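You operate a simulated robot arm through the tools that you are given. There is no shell and no other tool.

You are at the controls of a simulated robot arm. One attempt, no reset.

TASK
Blow the dust off both sides of the tree on the stand.
Fine: flow knob to ON, air button, stand knob to B, air button again, flow knob to OFF.

Only the result counts: the job must be done as asked and must still hold three seconds after the hand-in. Knocking over, shifting, dropping, spilling or breaking anything else fails it.

THE ROBOT
A 7-joint arm with a two-finger parallel gripper, fixed in place. Base frame: the origin is at the foot of the arm, x ahead of it, y to its left, z up. Units: m, degrees, N and s.
With the tool pointing down near the work surface it reaches from about 0.1 to 0.64 m from the base axis. Its first joint turns from -66.0 to 66.0 degrees. Payload 1.57 kg.
Tool frame: the origin (TCP) lies between the finger pads and is the grasp point; the fingertips stand 0.03 m ahead of it; z points along the fingers, y is the line along which they close. Largest opening 0.08 m; finger width 0.017, thickness 0.012; the body of the gripper, 0.04 by 0.082 m, starts 0.08 m behind the TCP.
Orientation is that of the tool frame in the base frame, as a unit quaternion [x, y, z, w]. With the fingers straight down and closing along the base's y, the tool's x points along the base's -x, its y along +y and its z along -z.

THE INTERFACE
- The arm moves only by the tool play_rows. Its argument "deltas" is a list of rows, each a list of 7 numbers: the shift along the tool's x, y, z in units of 20 mm (1.0 is 20 mm), then the turn, a rotation vector about the tool's x, y, z in units of 8 degrees (1.0 is 8 degrees), then the finger opening in mm, from 0 to 80. In form: [[x, y, z, wx, wy, wz, hand], ...]. A call has 1 to 20 rows; each row shifts and turns the commanded pose from where the row before left it, along the tool's axes as they then stand. A call with a number of a shift or a turn outside -1 to 1 is refused whole. Rows are played at 5 a second. More than 0.05 m and 8.6 degrees between two rows, or a gripper value outside its range, and nothing of the call is played. A pose out of reach is approached as far as the arm can. The call stops where the force on the tool passes 40 N (or 10 N more than at its start, if that is more) or the arm is blocked; 0.2 s more then pass. Each finger travels about 0.072 m/s and halts on what it meets, pressing with about 22 N; the grip force reading is that of the motor and also rises with nothing between the fingers. The clock runs only during rows and for 0.2 s after the last one: add rows that do not move to give the fingers time. It gives the time, the measured TCP pose, the force on the tool (base axes), the opening and the grip force at its end, in the units of the frame above (readings bear some noise), with the torque about the TCP (base axes, N m) and any sound that the robot's microphone picked up.
- Cameras (640 x 400 px; columns grow to the right, rows downward): "scene" is fixed at [0.0597, 0.4394, 1.4207]; the picture's right is [-0.72, -0.69, 0.00], its down [-0.43, 0.45, -0.78] and it looks along [0.54, -0.56, -0.62] (base axes); focal length 360 px, centre (320, 200). "wrist" rides on the gripper at [0.072, -0.007, -0.122] in the tool frame; the picture's right is [0.09, 1.00, 0.00], its down [-0.84, 0.08, -0.54] and it looks along [-0.54, 0.05, 0.84] (tool axes); focal length 238 px, centre (320, 200).
- snapshot(camera): a new picture of that camera. It takes no simulated time.
- measure_at(camera, pixels): there is no depth. For up to 12 entries [column, row, z] of the newest picture of that camera ("zoom" is the newest enlarged one), the place [x, y] in the base frame at which the ray of that pixel passes the height z, good to about 0.003 m. It takes no simulated time.
- enlarge(camera, box): a new picture of the part [left, top, right, bottom] of that camera's present view, enlarged. It takes no simulated time.
- job_done(): hands the job in; it is judged then, once.

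Open the gripper and draw the arm clear of the work before you hand the job in, unless the task says otherwise.

The tools are called after "Request:" as name(argument=value, ...) on one line, values as JSON. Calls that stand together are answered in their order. play_rows: Moves the arm, as the interface text tells. Its arguments: {"type":"object","properties":{"deltas":{"type":"array","items":{"type":"array","items":{"type":"number"}}}},"required":["deltas"]} The other tools are called the same way: snapshot (camera) takes a picture; measure_at (camera, pixels) gives the place at which the rays of pixels pass given heights; enlarge (camera, box) takes an enlarged picture of a part of a camera's view; job_done () hands the job in.

At the start:

```text
time_s: 0.0
eef_pos: [0.3819, 0.0328, 0.947]
tcp_rot: [0.0, 1.0, 0.0, -0.001]
force: [-0.8, -0.3, -0.1]
ft_torque: [0.04, -0.01, -0.01]
finger_gap: 0.0799
grip_force: 0.0
```

scene: 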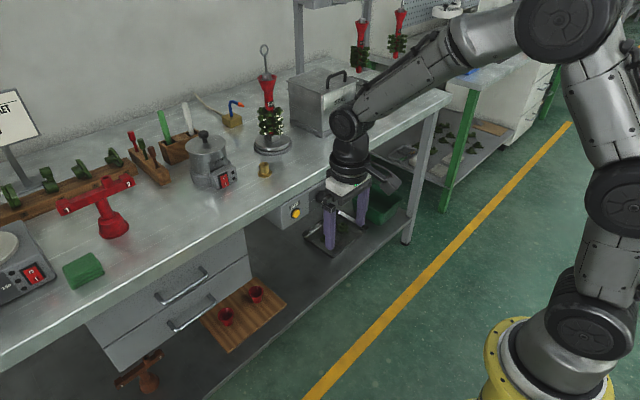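
wrist: 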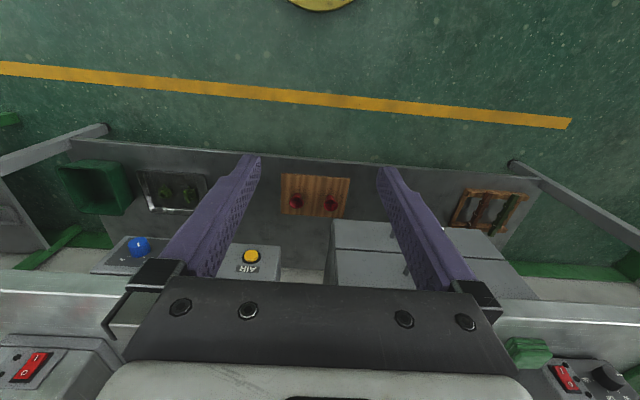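

I start by looking closely: the tree on a stand at about (270,120) in the scene, an AIR button (yellow) at about (295,212), and a blue knob visible in the wrist view at (138,245). I enlarge these parts.

Request:
enlarge(camera="scene", box=[180, 30, 360, 190])

Request:
enlarge(camera="scene", box=[250, 160, 430, 270])

Request:
enlarge(camera="wrist", box=[0, 200, 320, 400])

Request:
enlarge(camera="scene", box=[320, 0, 520, 140])

```text
2.50 times, centred on (270, 110) of scene
```

zoom: 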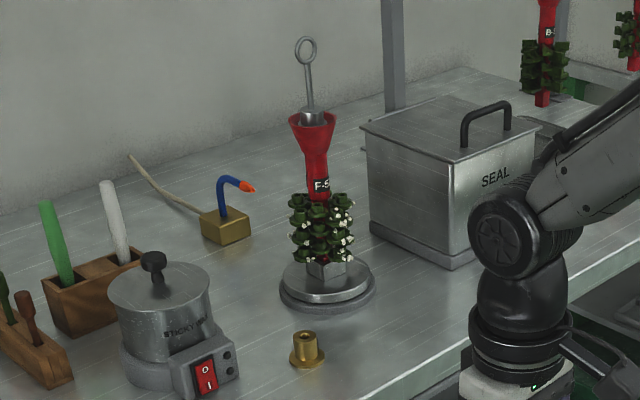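

```text
3.56 times, centred on (340, 215) of scene
```

zoom: 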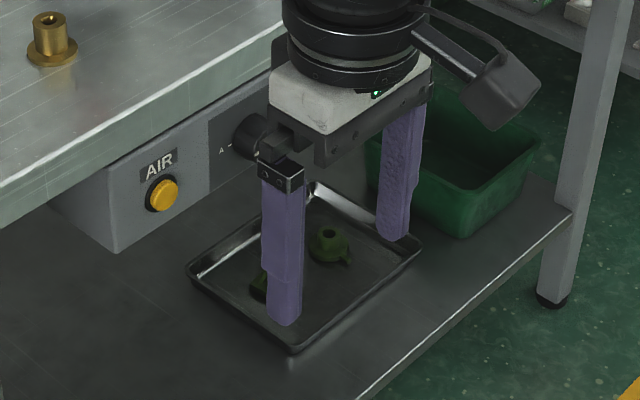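

```text
2.00 times, centred on (160, 300) of wrist
```

zoom: 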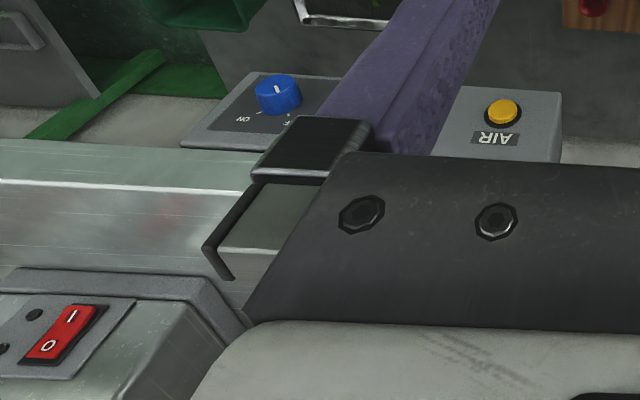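

```text
2.86 times, centred on (420, 70) of scene
```

zoom: 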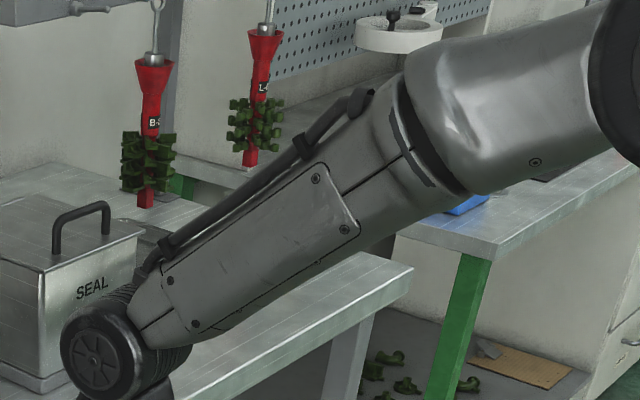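

The AIR button box and the black A/B knob sit on the table front; the blue ON/OFF knob is at wrist (138,245). I measure these pixels at several heights in both cameras to triangulate them.

Request:
snapshot(camera="scene")

Request:
snapshot(camera="wrist")

Request:
measure_at(camera="scene", pixels=[[295, 212, 0.7], [295, 212, 0.75], [295, 212, 0.8], [321, 198, 0.7], [321, 198, 0.75], [321, 198, 0.8], [0, 370, 0.8], [370, 120, 0.8], [270, 150, 0.8], [270, 150, 0.85]])

Request:
measure_at(camera="wrist", pixels=[[252, 255, 0.7], [252, 255, 0.75], [252, 255, 0.8], [138, 245, 0.7], [138, 245, 0.75], [138, 245, 0.8]])

```text
taken
```

scene: 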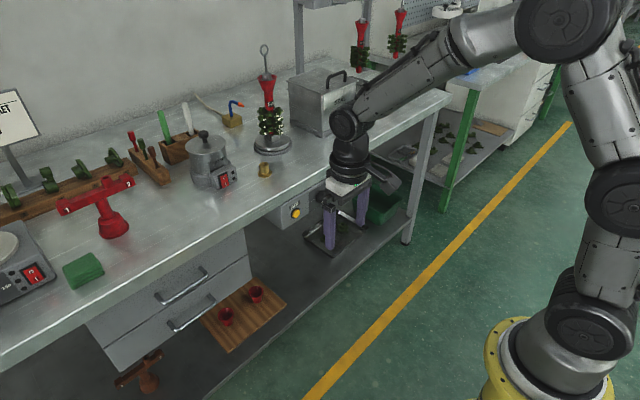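

```text
taken
```

wrist: 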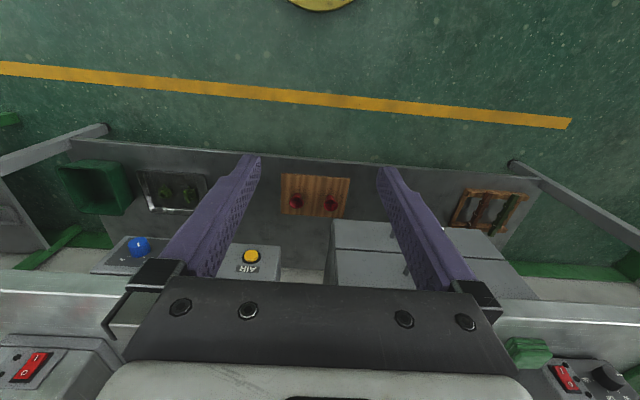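

```text
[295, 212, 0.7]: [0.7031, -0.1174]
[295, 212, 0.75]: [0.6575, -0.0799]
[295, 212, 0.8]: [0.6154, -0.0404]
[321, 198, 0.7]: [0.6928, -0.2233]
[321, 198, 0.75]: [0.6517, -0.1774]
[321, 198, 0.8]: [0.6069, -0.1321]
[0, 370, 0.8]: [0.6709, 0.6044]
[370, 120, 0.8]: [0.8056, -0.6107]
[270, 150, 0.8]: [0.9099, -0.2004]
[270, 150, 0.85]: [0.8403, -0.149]
```

```text
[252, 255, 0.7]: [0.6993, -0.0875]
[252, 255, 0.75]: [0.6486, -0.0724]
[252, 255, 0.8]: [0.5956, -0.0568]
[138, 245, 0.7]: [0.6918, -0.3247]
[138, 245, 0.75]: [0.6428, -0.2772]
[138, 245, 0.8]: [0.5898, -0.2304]
```

AIR button triangulates to about (0.65, -0.075, 0.755), the blue knob to roughly y=-0.28; the arm hides the panel from the scene camera. I pull the arm back and to the right, staying at height, to see the panels.

Request:
play_rows(deltas=[[0.4, -1, 0, 0, 0, 0, 80], [0.4, -1, 0, 0, 0, 0, 80], [0.4, -1, 0, 0, 0, 0, 80], [0.4, -1, 0, 0, 0, 0, 80], [0.4, -1, 0, 0, 0, 0, 80], [0.4, -1, 0, 0, 0, 0, 80], [0.4, -1, 0, 0, 0, 0, 80], [0.4, -1, 0, 0, 0, 0, 80], [0.4, -1, 0, 0, 0, 0, 80], [0.4, -1, 0, 0, 0, 0, 80]])

Request:
snapshot(camera="scene")

Request:
snapshot(camera="wrist")

```text
time_s: 2.2
eef_pos: [0.2999, -0.1689, 0.9477]
tcp_rot: [0.0, 1.0, 0.0, 0.0]
force: [-0.2, -1.1, -0.2]
ft_torque: [0.02, -0.02, 0.01]
finger_gap: 0.0801
grip_force: 0.0
```

```text
taken
```

scene: 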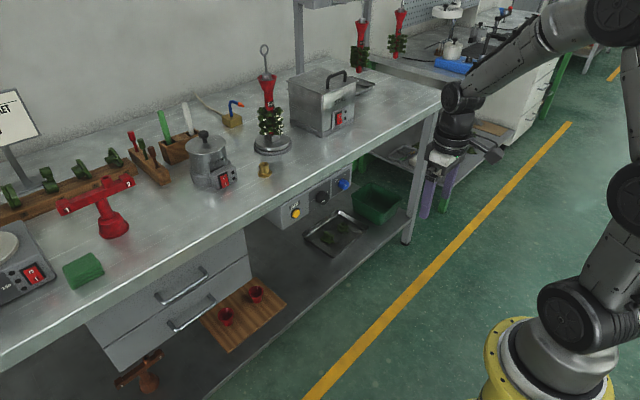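

```text
taken
```

wrist: 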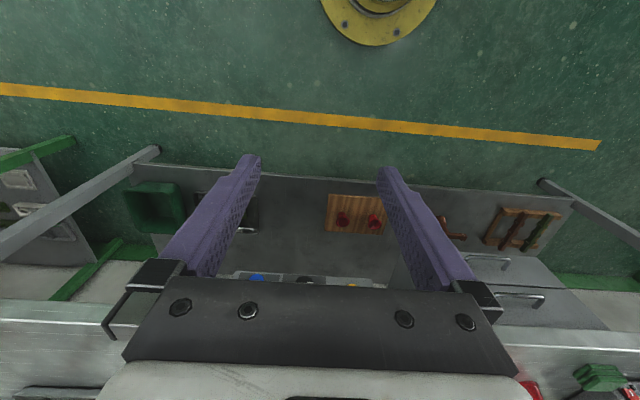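

Now the scene shows the AIR button at (295,212), a black knob at (322,197) and a blue knob at (343,184) uncovered. I enlarge that panel.

Request:
enlarge(camera="scene", box=[265, 160, 375, 230])

Request:
enlarge(camera="scene", box=[225, 40, 315, 170])

Request:
enlarge(camera="wrist", box=[210, 230, 410, 300])

```text
5.71 times, centred on (320, 195) of scene
```

zoom: 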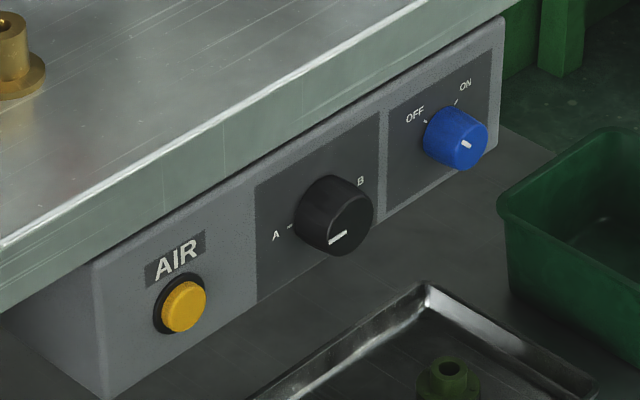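

```text
3.08 times, centred on (270, 105) of scene
```

zoom: 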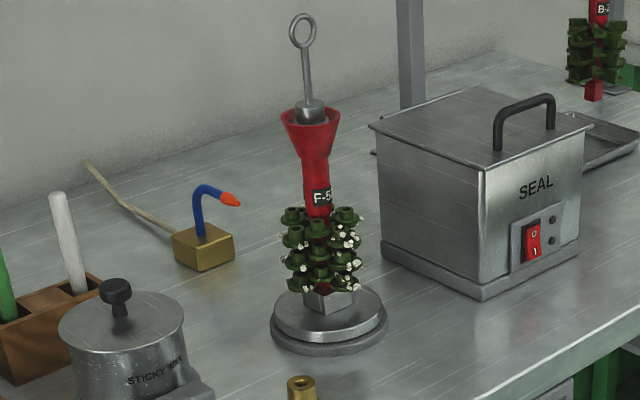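

```text
3.20 times, centred on (310, 265) of wrist
```

zoom: 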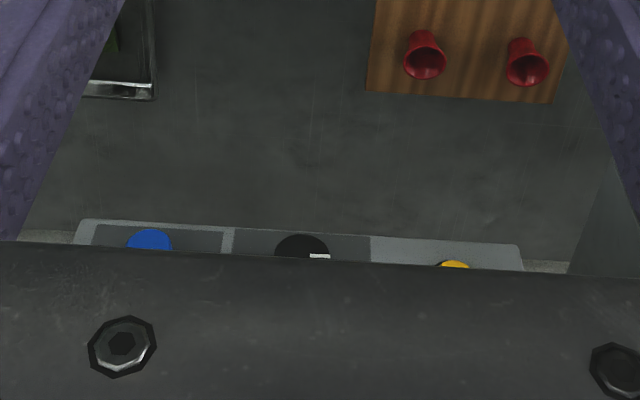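

The panel zoom shows the black knob's pointer at A (left) with B at right, and the blue knob's pointer toward OFF (upper left) with ON near the top. I turn the tool to point forward (+x) at a safe distance so that the wrist camera can see the panel face on.

Request:
play_rows(deltas=[[-1, 0, 0, 0, 0, 0, 80], [-1, 0, 0, 0, 0, 0, 80], [-1, 0, 0, 0, 0, 0, 80], [-1, 0, 0, 0, 0, 0, 80], [-1, 0, 0, 0, 0, 0, 80], [0, 0, 0, 0, -1, 0, 80], [0, 0, 0, 0, -1, 0, 80], [0, 0, 0, 0, -1, 0, 80], [0, 0, 0, 0, -1, 0, 80], [0, 0, 0, 0, -1, 0, 80], [0, 0, 0, 0, -1, 0, 80], [0, 0, 0, 0, -1, 0, 80], [0, 0, 0, 0, -1, 0, 80], [0, 0, 0, 0, -1, 0, 80], [0, 0, 0, 0, -1, 0, 80], [0, 0, 0, 0, -1, 0, 80], [0, 0, 0, 0, -0.25, 0, 80]])

Request:
snapshot(camera="scene")

Request:
snapshot(camera="wrist")

```text
time_s: 5.8
eef_pos: [0.4012, -0.1675, 0.9487]
tcp_rot: [0.001, 0.707, -0.001, 0.707]
force: [0.0, 0.1, -0.2]
ft_torque: [0.01, 0.04, -0.01]
finger_gap: 0.0801
grip_force: 0.0
```

```text
taken
```

scene: 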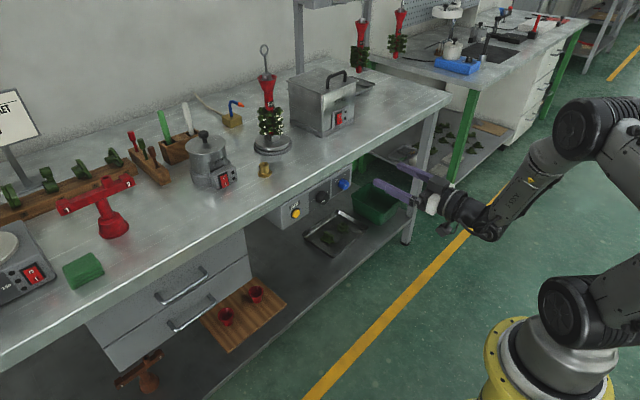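

```text
taken
```

wrist: 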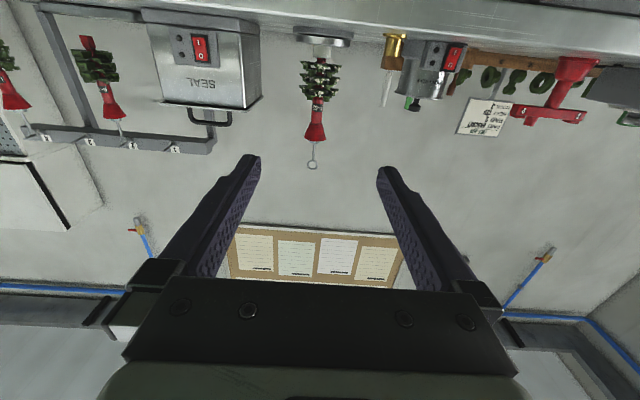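

The tool now points forward but the view is above the table. I lower the tool to about z=0.76 (tool +x is base down) so the wrist camera sees the panel.

Request:
play_rows(deltas=[[1, 0, 0, 0, 0, 0, 80], [1, 0, 0, 0, 0, 0, 80], [1, 0, 0, 0, 0, 0, 80], [1, 0, 0, 0, 0, 0, 80], [1, 0, 0, 0, 0, 0, 80], [1, 0, 0, 0, 0, 0, 80], [1, 0, 0, 0, 0, 0, 80], [1, 0, 0, 0, 0, 0, 80], [1, 0, 0, 0, 0, 0, 80]])

Request:
snapshot(camera="wrist")

Request:
snapshot(camera="scene")

```text
time_s: 7.8
eef_pos: [0.4319, -0.2107, 0.8018]
tcp_rot: [0.001, 0.707, 0.004, 0.707]
force: [-0.1, -0.4, 0.0]
ft_torque: [-0.01, 0.01, 0.01]
finger_gap: 0.0799
grip_force: 0.0
out of reach, approached as far as the arm can: row 3, 4, 5, 6, 7, 8, 9
```

```text
taken
```

wrist: 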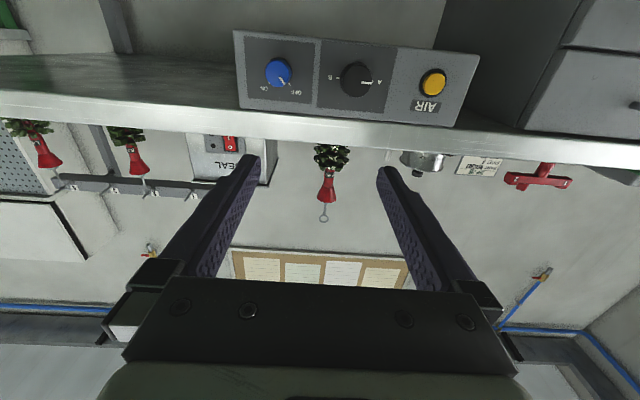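

```text
taken
```

scene: 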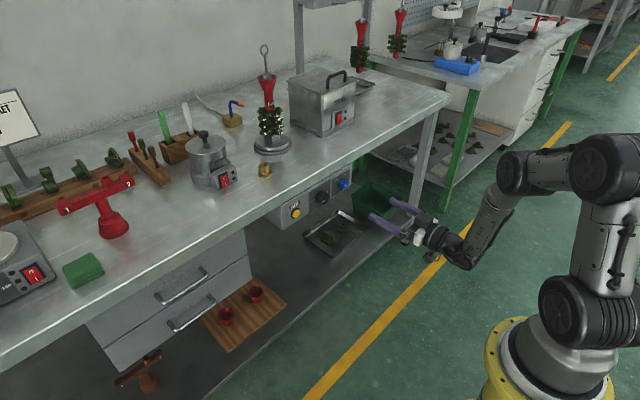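

The lowering partly ran out of reach at this small distance (arm at x=0.43, z=0.80), but the panel is now visible upside down at (235-480, 30-125). I enlarge it to read the marks.

Request:
enlarge(camera="wrist", box=[220, 20, 500, 135])

Request:
enlarge(camera="wrist", box=[240, 40, 400, 115])

```text
2.29 times, centred on (360, 78) of wrist
```

zoom: 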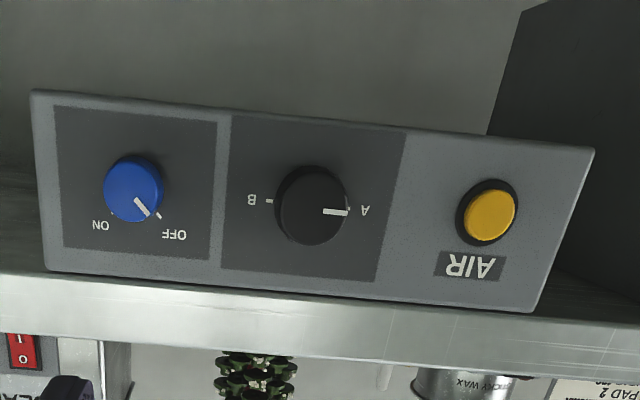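

```text
4.00 times, centred on (320, 78) of wrist
```

zoom: 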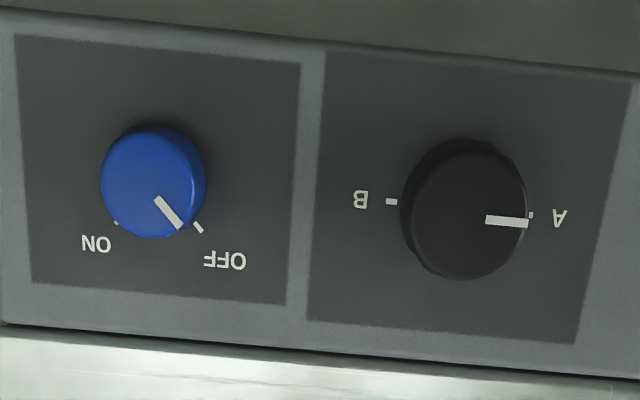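

From the front, OFF is upper-left and ON upper-right of the blue knob (a clockwise quarter turn), and A is left, B right of the black knob (half turn). I measure the three front-face centres in both cameras for triangulation.

Request:
measure_at(camera="wrist", pixels=[[278.2, 75, 0.76], [278.2, 75, 0.8], [357.5, 83, 0.76], [357.5, 83, 0.8], [433.8, 84.1, 0.76], [433.8, 84.1, 0.8], [230, 110, 0.8], [230, 110, 0.9], [460, 125, 0.8], [460, 125, 0.9]])

Request:
measure_at(camera="scene", pixels=[[345.9, 186.2, 0.72], [345.9, 186.2, 0.8], [325.3, 198.9, 0.72], [325.3, 198.9, 0.8], [296.2, 213.7, 0.72], [296.2, 213.7, 0.8]])

```text
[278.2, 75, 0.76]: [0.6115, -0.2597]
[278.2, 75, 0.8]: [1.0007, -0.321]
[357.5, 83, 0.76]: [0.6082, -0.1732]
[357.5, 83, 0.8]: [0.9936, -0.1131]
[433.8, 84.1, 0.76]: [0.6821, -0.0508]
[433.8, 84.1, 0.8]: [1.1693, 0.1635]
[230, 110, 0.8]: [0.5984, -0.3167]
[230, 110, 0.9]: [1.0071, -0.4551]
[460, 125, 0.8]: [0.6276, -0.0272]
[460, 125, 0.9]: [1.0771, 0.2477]
```

```text
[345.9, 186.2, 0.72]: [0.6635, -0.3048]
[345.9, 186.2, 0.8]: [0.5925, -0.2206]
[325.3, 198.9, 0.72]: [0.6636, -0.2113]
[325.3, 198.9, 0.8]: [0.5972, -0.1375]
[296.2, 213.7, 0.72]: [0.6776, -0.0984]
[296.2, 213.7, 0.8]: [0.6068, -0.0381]
```

Triangulated: blue knob face (0.627, -0.262, 0.762), black knob face (0.629, -0.171, 0.762), AIR button face (0.645, -0.069, 0.757), table lower front edge about (0.653, z 0.81). I move forward 80 mm back into the reachable zone and read the pose.

Request:
play_rows(deltas=[[0, 0, 1, 0, 0, 0, 80], [0, 0, 1, 0, 0, 0, 80], [0, 0, 1, 0, 0, 0, 80], [0, 0, 1, 0, 0, 0, 80], [0, 0, 0, 0, 0, 0, 80]])

```text
time_s: 9.0
eef_pos: [0.5118, -0.2122, 0.7991]
tcp_rot: [0.0, 0.707, 0.0, 0.707]
force: [0.7, 0.2, -0.4]
ft_torque: [0.03, 0.0, 0.0]
finger_gap: 0.08
grip_force: 0.0
```

The arm is back in reach at (0.512, -0.212, 0.799). I move to a pre-grasp in front of the blue knob at about (0.545, -0.262, 0.762) and look.

Request:
play_rows(deltas=[[0.63, -0.82, 0.55, 0, 0, 0, 80], [0.63, -0.82, 0.55, 0, 0, 0, 80], [0.63, -0.82, 0.55, 0, 0, 0, 80], [0, 0, 0, 0, 0, 0, 80]])

Request:
snapshot(camera="wrist")

Request:
snapshot(camera="scene")

```text
time_s: 10.0
eef_pos: [0.5449, -0.2604, 0.7626]
tcp_rot: [-0.001, 0.707, 0.001, 0.707]
force: [0.6, -0.4, 0.3]
ft_torque: [0.02, -0.02, 0.06]
finger_gap: 0.0799
grip_force: 0.1
```

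```text
taken
```

wrist: 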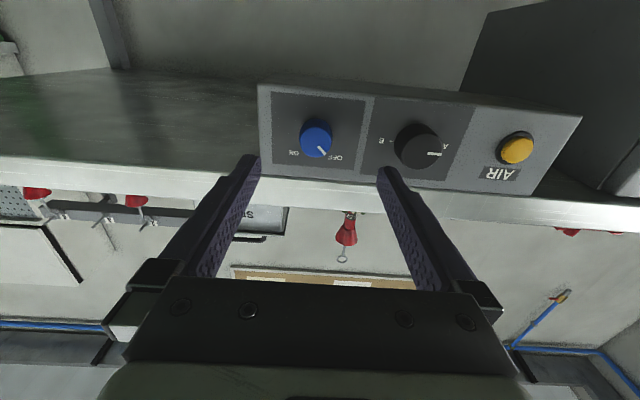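

```text
taken
```

scene: 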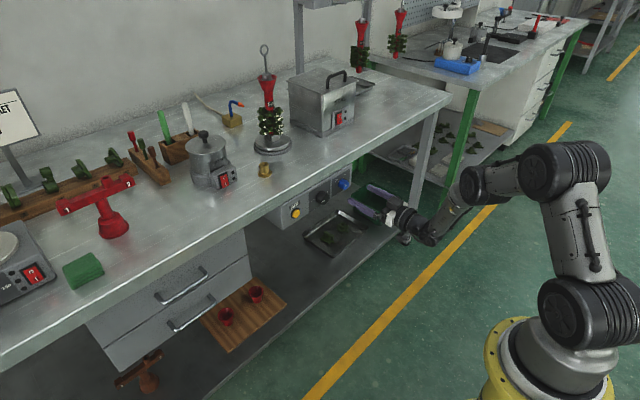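

The blue knob face shows at about (317,138). I enlarge it to refine its centre.

Request:
enlarge(camera="wrist", box=[260, 85, 460, 195])

```text
3.20 times, centred on (360, 140) of wrist
```

zoom: 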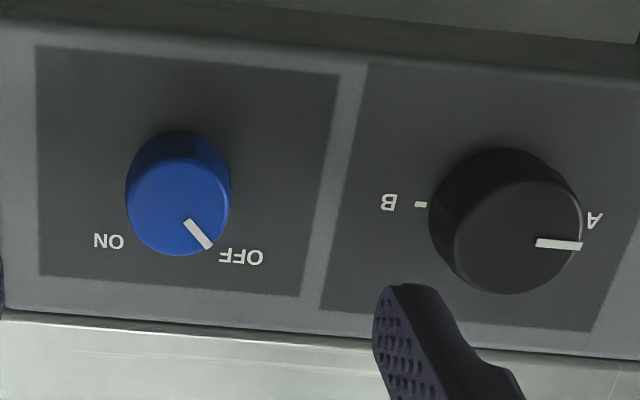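

Refined: blue knob centre (0.627, -0.264, 0.762), radius about 16 mm; black (0.629, -0.169, 0.762), radius about 19 mm. I roll the tool -45 degrees about its axis first and align y/z, so that the +90 degree turn is centred.

Request:
play_rows(deltas=[[0, -0.18, 0, 0, 0, 0, 60], [0, 0, 0, 0, 0, -0.9375, 60], [0, 0, 0, 0, 0, -0.9375, 60], [0, 0, 0, 0, 0, -0.9375, 60], [0, 0, 0, 0, 0, -0.9375, 60], [0, 0, 0, 0, 0, -0.9375, 60], [0, 0, 0, 0, 0, -0.9375, 60], [0, 0, 0, 0, 0, 0, 60]])

Request:
snapshot(camera="wrist")

```text
time_s: 11.8
eef_pos: [0.5351, -0.3545, 0.9048]
tcp_rot: [-0.272, 0.673, -0.233, 0.648]
force: [-0.2, 0.7, 0.7]
ft_torque: [-0.01, 0.01, 0.01]
finger_gap: 0.06
grip_force: 0.1
out of reach, approached as far as the arm can: row 4, 5, 6, 7
```

```text
taken
```

wrist: 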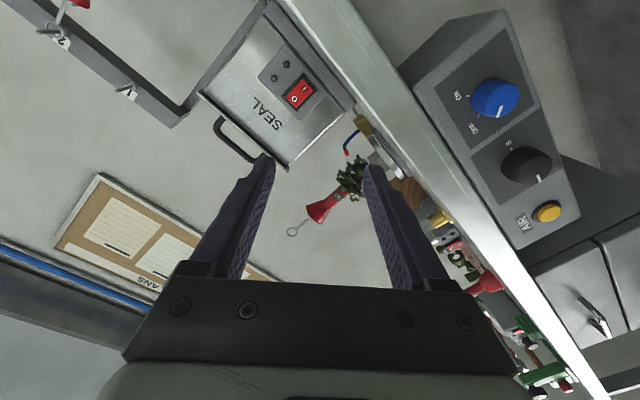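

Rolling to negative angles runs out of the arm's range and it drifted to (0.535, -0.355, 0.905), touching nothing. I roll back to level here, then will return to the pre-grasp and test the positive roll direction.

Request:
play_rows(deltas=[[0, 0, 0, 0.067, -0.043, 0.867, 60], [0, 0, 0, 0.067, -0.043, 0.867, 60], [0, 0, 0, 0.067, -0.043, 0.867, 60]])

```text
time_s: 12.6
eef_pos: [0.5351, -0.3544, 0.9051]
tcp_rot: [-0.14, 0.693, -0.132, 0.694]
force: [0.4, -0.2, -0.1]
ft_torque: [-0.02, -0.02, 0.03]
finger_gap: 0.0601
grip_force: 0.1
```

Pose followed exactly. I finish levelling and then move left and down to the pre-grasp in front of the blue knob.

Request:
play_rows(deltas=[[0, 0, 0, 0.067, -0.043, 0.867, 60], [0, 0, 0, 0.067, -0.043, 0.867, 60], [0, 0, 0, 0.067, -0.043, 0.867, 60], [0, 1, 0, 0, 0, 0, 60], [0, 1, 0, 0, 0, 0, 60], [0, 1, 0, 0, 0, 0, 60], [0, 1, 0, 0, 0, 0, 60], [0, 0.5, 0, 0, 0, 0, 60]])

```text
time_s: 14.4
eef_pos: [0.5389, -0.2638, 0.9017]
tcp_rot: [-0.003, 0.699, -0.013, 0.715]
force: [0.4, 0.2, 0.4]
ft_torque: [0.01, 0.06, 0.0]
finger_gap: 0.06
grip_force: 0.0
```

Nearly level; I correct the small tilt and go down 140 mm to the knob height.

Request:
play_rows(deltas=[[0, 0, 0, -0.1, 0.16, 0.16, 60], [1, 0, 0, 0, 0, 0, 60], [1, 0, 0, 0, 0, 0, 60], [1, 0, 0, 0, 0, 0, 60], [1, 0, 0, 0, 0, 0, 60], [1, 0, 0, 0, 0, 0, 60], [1, 0, 0, 0, 0, 0, 60], [1, 0, 0, 0, 0, 0, 60], [0, 0, 0, 0, 0, 0, 60]])

```text
time_s: 16.4
eef_pos: [0.5363, -0.2643, 0.7636]
tcp_rot: [-0.001, 0.707, 0.0, 0.707]
force: [0.0, 1.2, -0.1]
ft_torque: [-0.02, -0.01, -0.02]
finger_gap: 0.0597
grip_force: 0.2
```

Back at the pre-grasp, level. Now I test the positive roll in small steps to learn the reachable range.

Request:
play_rows(deltas=[[0, 0, 0, 0, 0, 1, 60], [0, 0, 0, 0, 0, 1, 60], [0, 0, 0, 0, 0, 1, 60], [0, 0, 0, 0, 0, 1, 60]])

Request:
snapshot(camera="scene")

```text
time_s: 17.4
eef_pos: [0.5378, -0.2636, 0.7628]
tcp_rot: [0.196, 0.679, 0.195, 0.68]
force: [0.2, 0.3, -0.4]
ft_torque: [-0.01, -0.02, -0.01]
finger_gap: 0.0599
grip_force: 0.2
```

```text
taken
```

scene: 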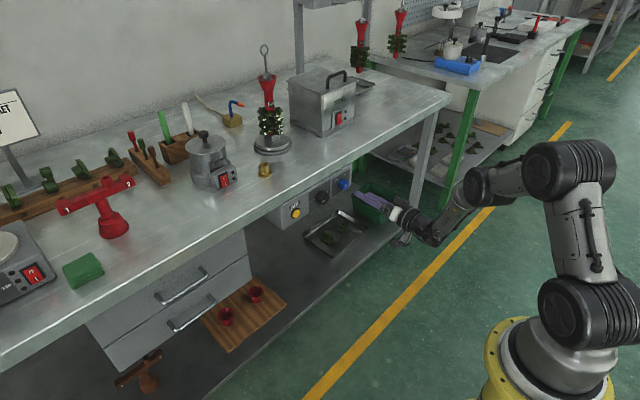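

+32 degrees is fine. I continue the test roll toward +96 degrees in steps.

Request:
play_rows(deltas=[[0, 0, 0, 0, 0, 1, 60], [0, 0, 0, 0, 0, 1, 60], [0, 0, 0, 0, 0, 1, 60], [0, 0, 0, 0, 0, 1, 60]])

Request:
play_rows(deltas=[[0, 0, 0, 0, 0, 1, 60], [0, 0, 0, 0, 0, 1, 60], [0, 0, 0, 0, 0, 1, 60], [0, 0, 0, 0, 0, 1, 60]])

```text
time_s: 18.4
eef_pos: [0.5369, -0.2663, 0.7615]
tcp_rot: [0.375, 0.599, 0.375, 0.599]
force: [-0.4, 0.2, 0.2]
ft_torque: [0.0, -0.01, 0.02]
finger_gap: 0.0601
grip_force: 0.0
```

```text
time_s: 19.4
eef_pos: [0.5361, -0.2647, 0.7621]
tcp_rot: [0.526, 0.472, 0.526, 0.473]
force: [0.1, -0.8, 0.0]
ft_torque: [-0.02, -0.01, 0.01]
finger_gap: 0.0599
grip_force: 0.0
```

+96 degrees is reachable here. I test further to see the whole range (useful for the half turn later).

Request:
play_rows(deltas=[[0, 0, 0, 0, 0, 1, 60], [0, 0, 0, 0, 0, 1, 60], [0, 0, 0, 0, 0, 1, 60], [0, 0, 0, 0, 0, 1, 60]])

Request:
play_rows(deltas=[[0, 0, 0, 0, 0, 1, 60], [0, 0, 0, 0, 0, 1, 60], [0, 0, 0, 0, 0, 1, 60]])

```text
time_s: 20.4
eef_pos: [0.5359, -0.2631, 0.7626]
tcp_rot: [0.636, 0.309, 0.636, 0.309]
force: [-0.1, -0.4, -0.4]
ft_torque: [0.01, 0.02, 0.01]
finger_gap: 0.0598
grip_force: 0.1
```

```text
time_s: 21.2
eef_pos: [0.5368, -0.2627, 0.7614]
tcp_rot: [0.686, 0.171, 0.686, 0.17]
force: [-0.5, -0.6, -0.7]
ft_torque: [0.04, -0.01, 0.01]
finger_gap: 0.0602
grip_force: 0.1
```

The roll range reaches at least +152 degrees. I roll back to about +40 degrees, from where the clockwise quarter turn stays well within range.

Request:
play_rows(deltas=[[0, 0, 0, 0, 0, -1, 60], [0, 0, 0, 0, 0, -1, 60], [0, 0, 0, 0, 0, -1, 60], [0, 0, 0, 0, 0, -1, 60], [0, 0, 0, 0, 0, -1, 60], [0, 0, 0, 0, 0, -1, 60], [0, 0, 0, 0, 0, -1, 60], [0, 0, 0, 0, 0, -1, 60], [0, 0, 0, 0, 0, -1, 60], [0, 0, 0, 0, 0, -1, 60], [0, 0, 0, 0, 0, -1, 60], [0, 0, 0, 0, 0, -1, 60], [0, 0, 0, 0, 0, -1, 60], [0, 0, 0, 0, 0, -1, 60], [0, 0, 0, 0, 0, 0, 60]])

Request:
snapshot(camera="wrist")

```text
time_s: 24.4
eef_pos: [0.5378, -0.2657, 0.7635]
tcp_rot: [0.241, 0.665, 0.241, 0.665]
force: [0.5, 0.3, 0.8]
ft_torque: [0.02, -0.03, 0.0]
finger_gap: 0.0599
grip_force: 0.1
```

```text
taken
```

wrist: 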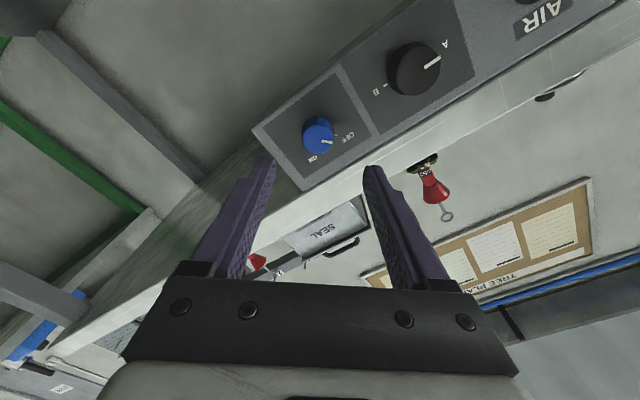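

The blue knob at (318,135) is centred between the fingertips (265 and 370). I advance 75 mm so the fingertips overlap the knob by about 15 mm.

Request:
play_rows(deltas=[[0, 0, 1, 0, 0, 0, 60], [0, 0, 1, 0, 0, 0, 60], [0, 0, 1, 0, 0, 0, 60], [0, 0, 0.7, 0, 0, 0, 60], [0, 0, 0, 0, 0, 0, 60]])

Request:
snapshot(camera="wrist")

Request:
enlarge(camera="scene", box=[285, 150, 425, 240])

```text
time_s: 25.6
eef_pos: [0.6107, -0.2661, 0.7616]
tcp_rot: [0.243, 0.665, 0.241, 0.664]
force: [-0.3, 0.7, -0.9]
ft_torque: [-0.03, 0.06, 0.0]
finger_gap: 0.0599
grip_force: 0.1
```

```text
taken
```

wrist: 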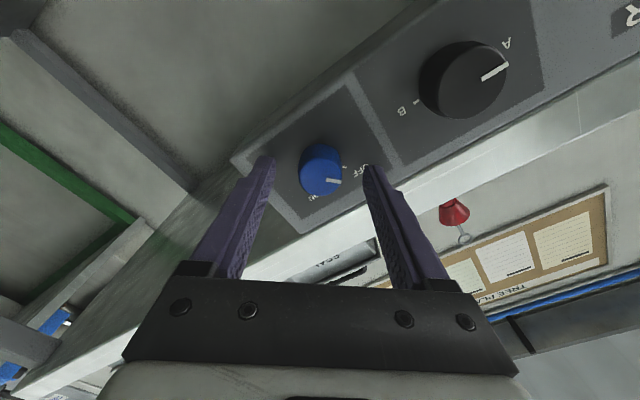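

```text
4.44 times, centred on (355, 195) of scene
```

zoom: 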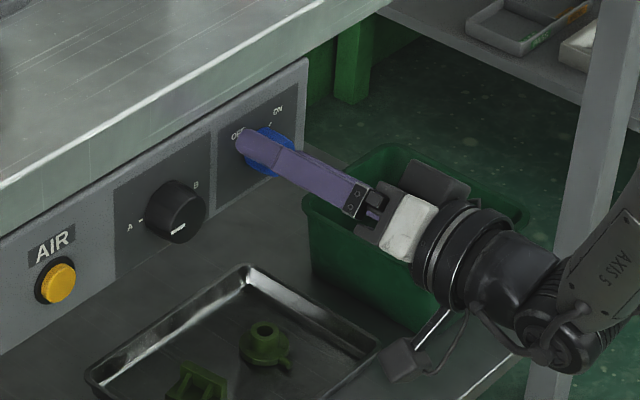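

The fingers flank the blue knob well in both views. I close the gripper on it.

Request:
play_rows(deltas=[[0, 0, 0, 0, 0, 0, 20], [0, 0, 0, 0, 0, 0, 15], [0, 0, 0, 0, 0, 0, 15], [0, 0, 0, 0, 0, 0, 15]])

Request:
snapshot(camera="wrist")

```text
time_s: 26.6
eef_pos: [0.6101, -0.2661, 0.7615]
tcp_rot: [0.242, 0.665, 0.241, 0.664]
force: [1.6, -0.8, -0.5]
ft_torque: [0.03, 0.0, -0.05]
finger_gap: 0.0289
grip_force: 38.6
```

```text
taken
```

wrist: 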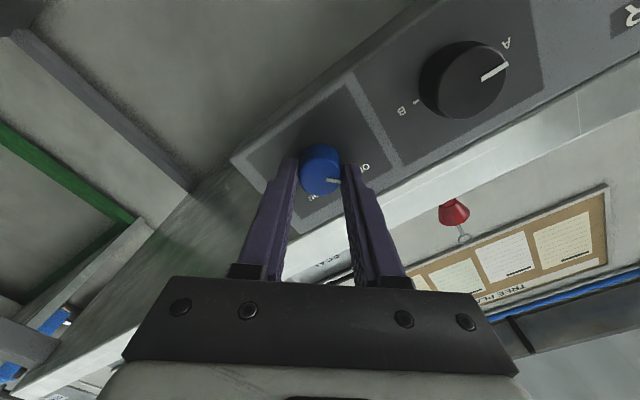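

Gripped at 28.9 mm with little side force. I turn clockwise 64 degrees first and check the pointer.

Request:
play_rows(deltas=[[0, 0, 0, 0, 0, 0.8, 15], [0, 0, 0, 0, 0, 0.8, 15], [0, 0, 0, 0, 0, 0.8, 15], [0, 0, 0, 0, 0, 0.8, 15], [0, 0, 0, 0, 0, 0.8, 15], [0, 0, 0, 0, 0, 0.8, 15], [0, 0, 0, 0, 0, 0.8, 15], [0, 0, 0, 0, 0, 0.8, 15], [0, 0, 0, 0, 0, 0.8, 15], [0, 0, 0, 0, 0, 0.8, 15]])

Request:
snapshot(camera="wrist")

Request:
enlarge(camera="scene", box=[285, 150, 425, 240])

```text
time_s: 28.8
eef_pos: [0.6109, -0.2654, 0.7603]
tcp_rot: [0.559, 0.435, 0.556, 0.435]
force: [-10.8, -15.6, -9.5]
ft_torque: [-0.02, 0.26, -0.06]
finger_gap: 0.0288
grip_force: 39.1
```

```text
taken
```

wrist: 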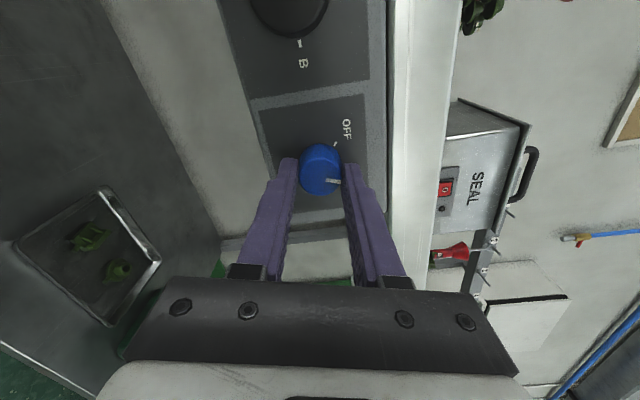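

```text
4.44 times, centred on (355, 195) of scene
```

zoom: 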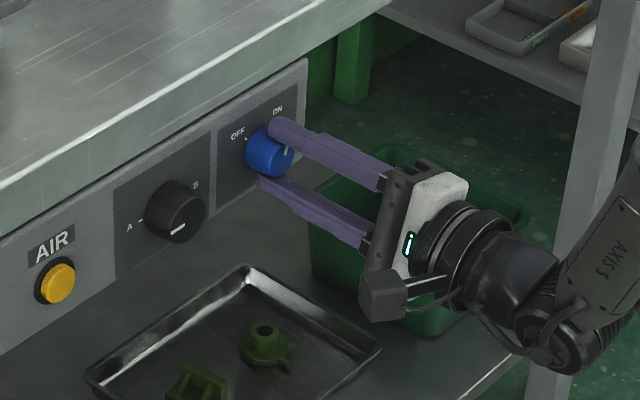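

The pointer turns with the fingers and now nears ON; side load is about 18 N along tool -x. I finish the quarter turn while easing 2 mm along tool -x to relieve it.

Request:
play_rows(deltas=[[-0.03, 0, 0, 0, 0, 0.7, 15], [-0.03, 0, 0, 0, 0, 0.7, 15], [-0.02, 0, 0, 0, 0, 0.7, 15], [0, 0, 0, 0, 0, 0.7, 15], [0, 0, 0, 0, 0, 0, 15]])

Request:
enlarge(camera="wrist", box=[230, 90, 410, 210])

Request:
enlarge(camera="scene", box=[320, 160, 380, 200])

```text
time_s: 30.0
eef_pos: [0.6104, -0.2657, 0.7611]
tcp_rot: [0.633, 0.318, 0.63, 0.318]
force: [-14.0, -12.5, -10.5]
ft_torque: [0.0, 0.03, 0.1]
finger_gap: 0.0288
grip_force: 38.8
```

```text
3.33 times, centred on (320, 150) of wrist
```

zoom: 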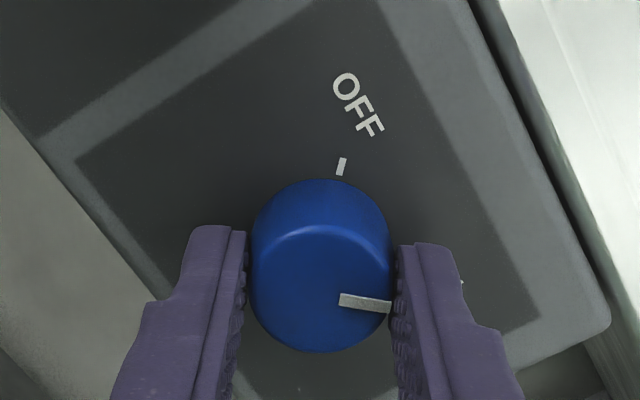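

```text
10.00 times, centred on (350, 180) of scene
```

zoom: 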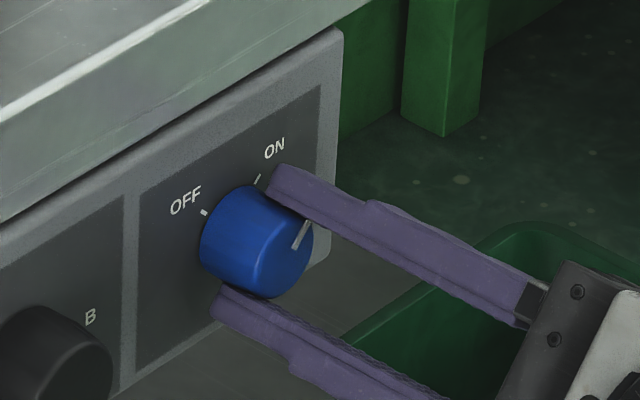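

Turned about 87 degrees; the pointer at scene zoom (300,235) looks close to the ON tick direction. I turn some 4 degrees more, easing off the side force, and compare again.

Request:
play_rows(deltas=[[-0.04, 0, -0.03, 0, 0, 0.25, 15], [-0.04, 0, -0.02, 0, 0, 0.25, 15], [0, 0, 0, 0, 0, 0, 15], [0, 0, 0, 0, 0, 0, 15]])

Request:
enlarge(camera="wrist", box=[270, 120, 370, 200])

Request:
enlarge(camera="scene", box=[330, 170, 360, 190])

```text
time_s: 31.0
eef_pos: [0.6113, -0.2654, 0.7579]
tcp_rot: [0.642, 0.297, 0.642, 0.295]
force: [-1.6, -1.8, -11.5]
ft_torque: [-0.29, 0.49, -0.19]
finger_gap: 0.029
grip_force: 39.2
```

```text
5.00 times, centred on (320, 160) of wrist
```

zoom: 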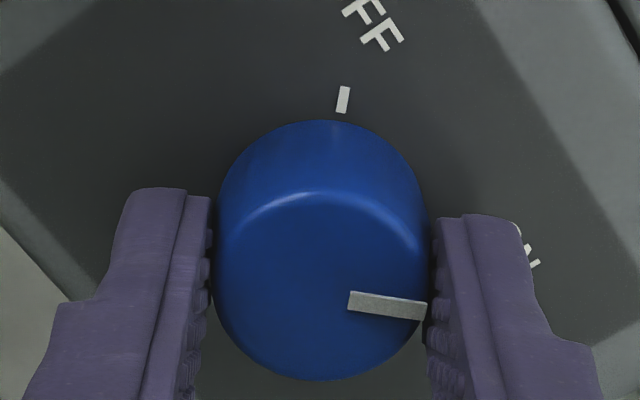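

```text
16.00 times, centred on (345, 180) of scene
```

zoom: 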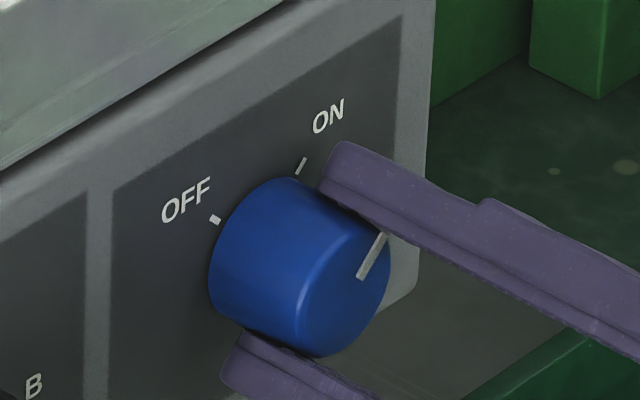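

The pointer (360,278)-(385,235) is now parallel to the ON tick, and a resisting torque of 0.29 Nm shows the stop is reached. I open the fingers and back straight off.

Request:
play_rows(deltas=[[0, 0, 0, 0, 0, 0, 60], [0, 0, 0, 0, 0, 0, 60], [0, 0, 0, 0, 0, 0, 60], [0, 0, -1, 0, 0, 0, 60], [0, 0, -1, 0, 0, 0, 60], [0, 0, -1, 0, 0, 0, 60], [0, 0, -1, 0, 0, 0, 60], [0, 0, 0, 0, 0, 0, 60]])

Request:
snapshot(camera="wrist")

Request:
enlarge(camera="scene", box=[265, 160, 375, 230])

```text
time_s: 32.8
eef_pos: [0.5287, -0.2679, 0.7612]
tcp_rot: [0.641, 0.298, 0.642, 0.296]
force: [-0.1, 0.3, -0.3]
ft_torque: [0.0, 0.02, 0.0]
finger_gap: 0.0599
grip_force: 0.0
```

```text
taken
```

wrist: 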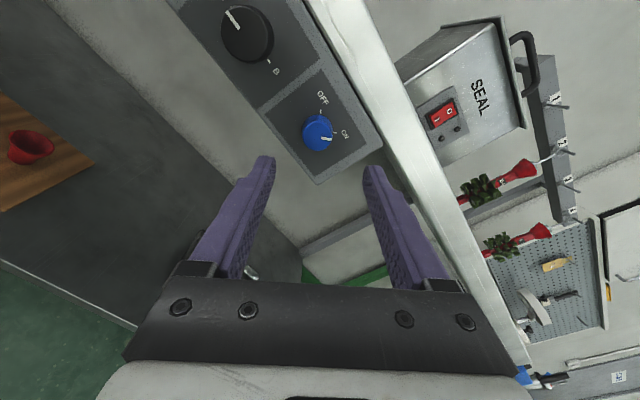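

```text
5.71 times, centred on (320, 195) of scene
```

zoom: 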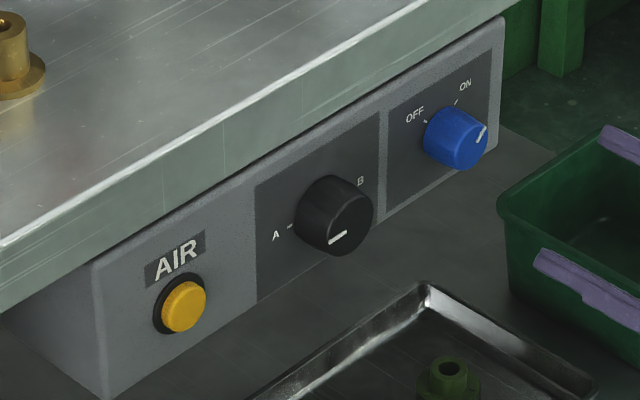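

The knob pointer now points to ON. I check it close up in the wrist view before going to the AIR button.

Request:
enlarge(camera="wrist", box=[280, 80, 380, 170])

```text
4.44 times, centred on (330, 125) of wrist
```

zoom: 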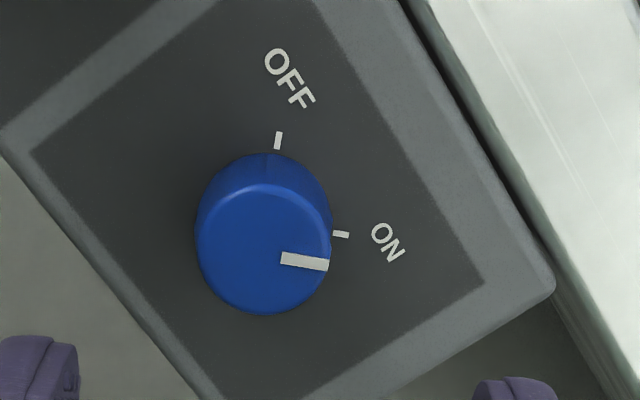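

ON confirmed (pointer parallel to the ON tick). I roll to about 90 degrees, close the fingers and move left in front of the AIR button.

Request:
play_rows(deltas=[[0, 0, 0, 0, 0, -1, 0], [0, 0, 0, 0, 0, -1, 0], [0, 0, 0, 0, 0, -1, 0], [0, 0, 0, 0, 0, -1, 0], [0, 0, 0, 0, 0, -1, 0], [1, 0, 0, 0, 0, 0, 0], [1, 0, 0, 0, 0, 0, 0], [1, 0, 0, 0, 0, 0, 0], [1, 0, 0, 0, 0, 0, 0], [1, 0, 0, 0, 0, 0, 0], [0, 0, 0, 0, 0, 0, 0]])

```text
time_s: 35.2
eef_pos: [0.5317, -0.1661, 0.7624]
tcp_rot: [0.501, 0.499, 0.501, 0.499]
force: [0.4, -0.3, -0.2]
ft_torque: [0.02, 0.01, -0.03]
finger_gap: 0.0
grip_force: 21.3
```

On track at y=-0.166. I continue left to y=-0.069 and down 5 mm in front of the AIR button, then look.

Request:
play_rows(deltas=[[0.97, -0.05, 0, 0, 0, 0, 0], [0.97, -0.05, 0, 0, 0, 0, 0], [0.97, -0.05, 0, 0, 0, 0, 0], [0.97, -0.05, 0, 0, 0, 0, 0], [0.97, -0.05, 0, 0, 0, 0, 0], [0, 0, 0, 0, 0, 0, 0]])

Request:
snapshot(camera="wrist")

Request:
enlarge(camera="scene", box=[225, 40, 425, 240])

```text
time_s: 36.6
eef_pos: [0.5298, -0.0905, 0.7583]
tcp_rot: [0.501, 0.499, 0.501, 0.499]
force: [-0.6, 0.1, -0.8]
ft_torque: [0.02, 0.03, 0.01]
finger_gap: 0.0
grip_force: 21.3
out of reach, approached as far as the arm can: row 5
```

```text
taken
```

wrist: 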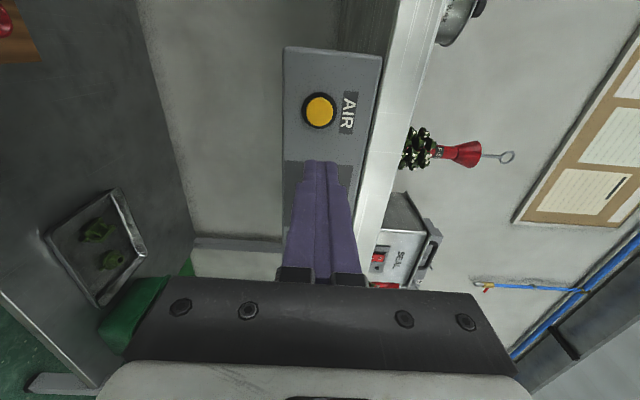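

```text
2.00 times, centred on (325, 140) of scene
```

zoom: 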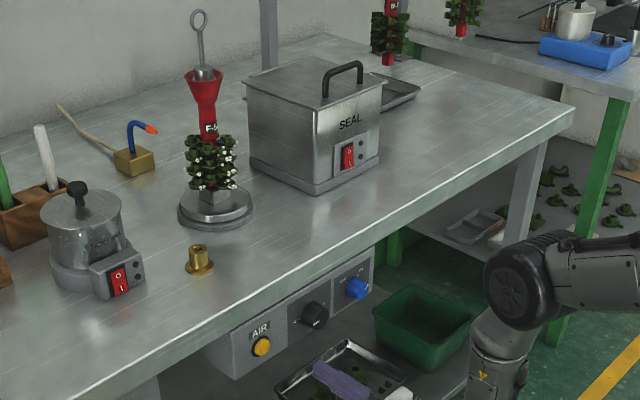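

The last row ran out of reach at this radius (y=-0.09), as before when too close to the base. I go 40 mm forward first (tips then at x=0.60, clear of the panel), then left 21 mm.

Request:
play_rows(deltas=[[0, 0, 1, 0, 0, 0, 0], [0, 0, 1, 0, 0, 0, 0], [0.54, -0.03, 0, 0, 0, 0, 0], [0.54, -0.03, 0, 0, 0, 0, 0], [0, 0, 0, 0, 0, 0, 0]])

Request:
snapshot(camera="wrist")

Request:
enlarge(camera="wrist", box=[260, 60, 380, 200])

```text
time_s: 37.8
eef_pos: [0.5668, -0.0894, 0.7559]
tcp_rot: [0.499, 0.501, 0.504, 0.496]
force: [0.7, -0.4, 0.0]
ft_torque: [0.0, -0.04, 0.02]
finger_gap: 0.0
grip_force: 21.8
out of reach, approached as far as the arm can: row 1, 3, 4
```

```text
taken
```

wrist: 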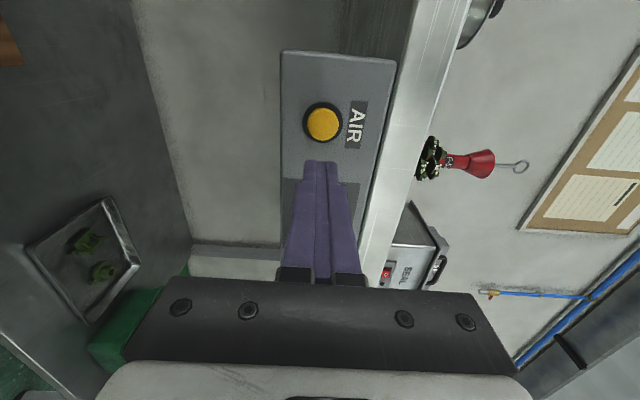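

```text
2.86 times, centred on (320, 130) of wrist
```

zoom: 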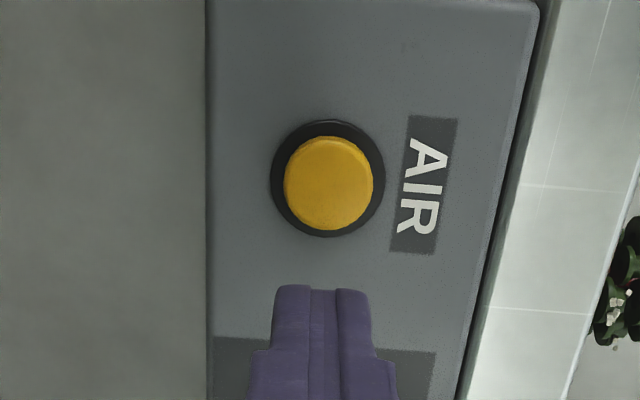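

The arm again stops at y=-0.089 with this roll; earlier limits eased with more positive roll. I roll +40 degrees and then try to move left.

Request:
play_rows(deltas=[[0, 0, 0, 0, 0, 1, 0], [0, 0, 0, 0, 0, 1, 0], [0, 0, 0, 0, 0, 1, 0], [0, 0, 0, 0, 0, 1, 0], [0, 0, 0, 0, 0, 1, 0]])

```text
time_s: 39.0
eef_pos: [0.5374, -0.0868, 0.7875]
tcp_rot: [0.642, 0.296, 0.642, 0.296]
force: [-0.1, 0.8, 1.7]
ft_torque: [-0.02, 0.02, 0.01]
finger_gap: 0.0
grip_force: 20.9
out of reach, approached as far as the arm can: row 1, 2, 3, 4
```

The orientation is exact but it drifted to (0.537, -0.087, 0.788). I try a small move left (base +y) from here.

Request:
play_rows(deltas=[[0.684, -0.584, 0, 0, 0, 0, 0], [0, 0, 0, 0, 0, 0, 0]])

Request:
snapshot(camera="scene")

```text
time_s: 39.6
eef_pos: [0.5372, -0.0845, 0.7869]
tcp_rot: [0.64, 0.299, 0.644, 0.293]
force: [0.4, -0.2, -0.4]
ft_torque: [0.04, -0.03, 0.0]
finger_gap: 0.0
grip_force: 21.4
out of reach, approached as far as the arm can: row 1
```

```text
taken
```

scene: 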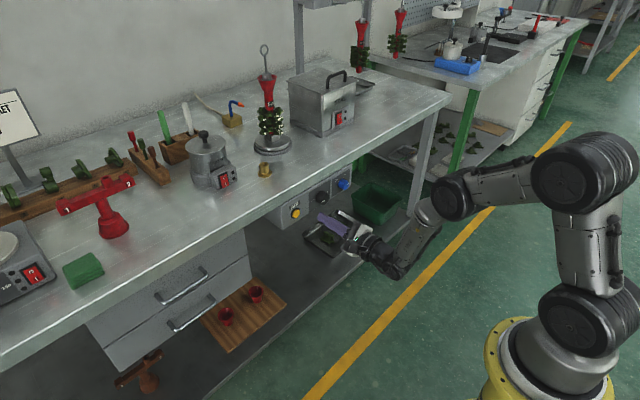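

The limit seems to come from the wrist when the tool is held horizontal this low and close. For pressing a button, a downward tilt is fine, so I pitch the tool 32 degrees down about base y (in tool axes 0.76, -0.65).

Request:
play_rows(deltas=[[0, 0, 0, 0.76, -0.649, 0, 0], [0, 0, 0, 0.76, -0.649, 0, 0], [0, 0, 0, 0.76, -0.649, 0, 0], [0, 0, 0, 0.76, -0.649, 0, 0], [0, 0, 0, 0, 0, 0, 0]])

Request:
snapshot(camera="wrist")

```text
time_s: 40.8
eef_pos: [0.5381, -0.0836, 0.7868]
tcp_rot: [0.794, 0.366, 0.44, 0.204]
force: [0.3, -0.4, 0.1]
ft_torque: [0.0, -0.03, -0.01]
finger_gap: 0.0
grip_force: 21.4
```

```text
taken
```

wrist: 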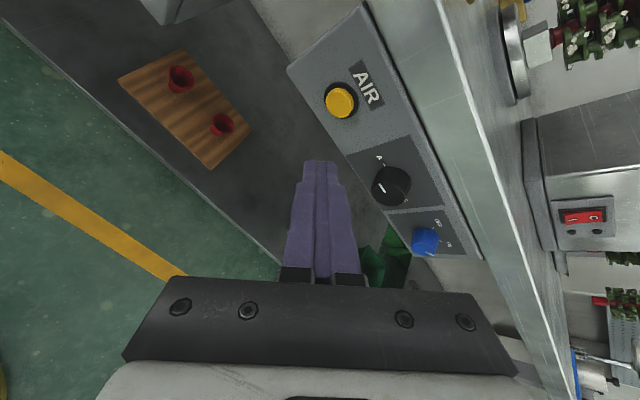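

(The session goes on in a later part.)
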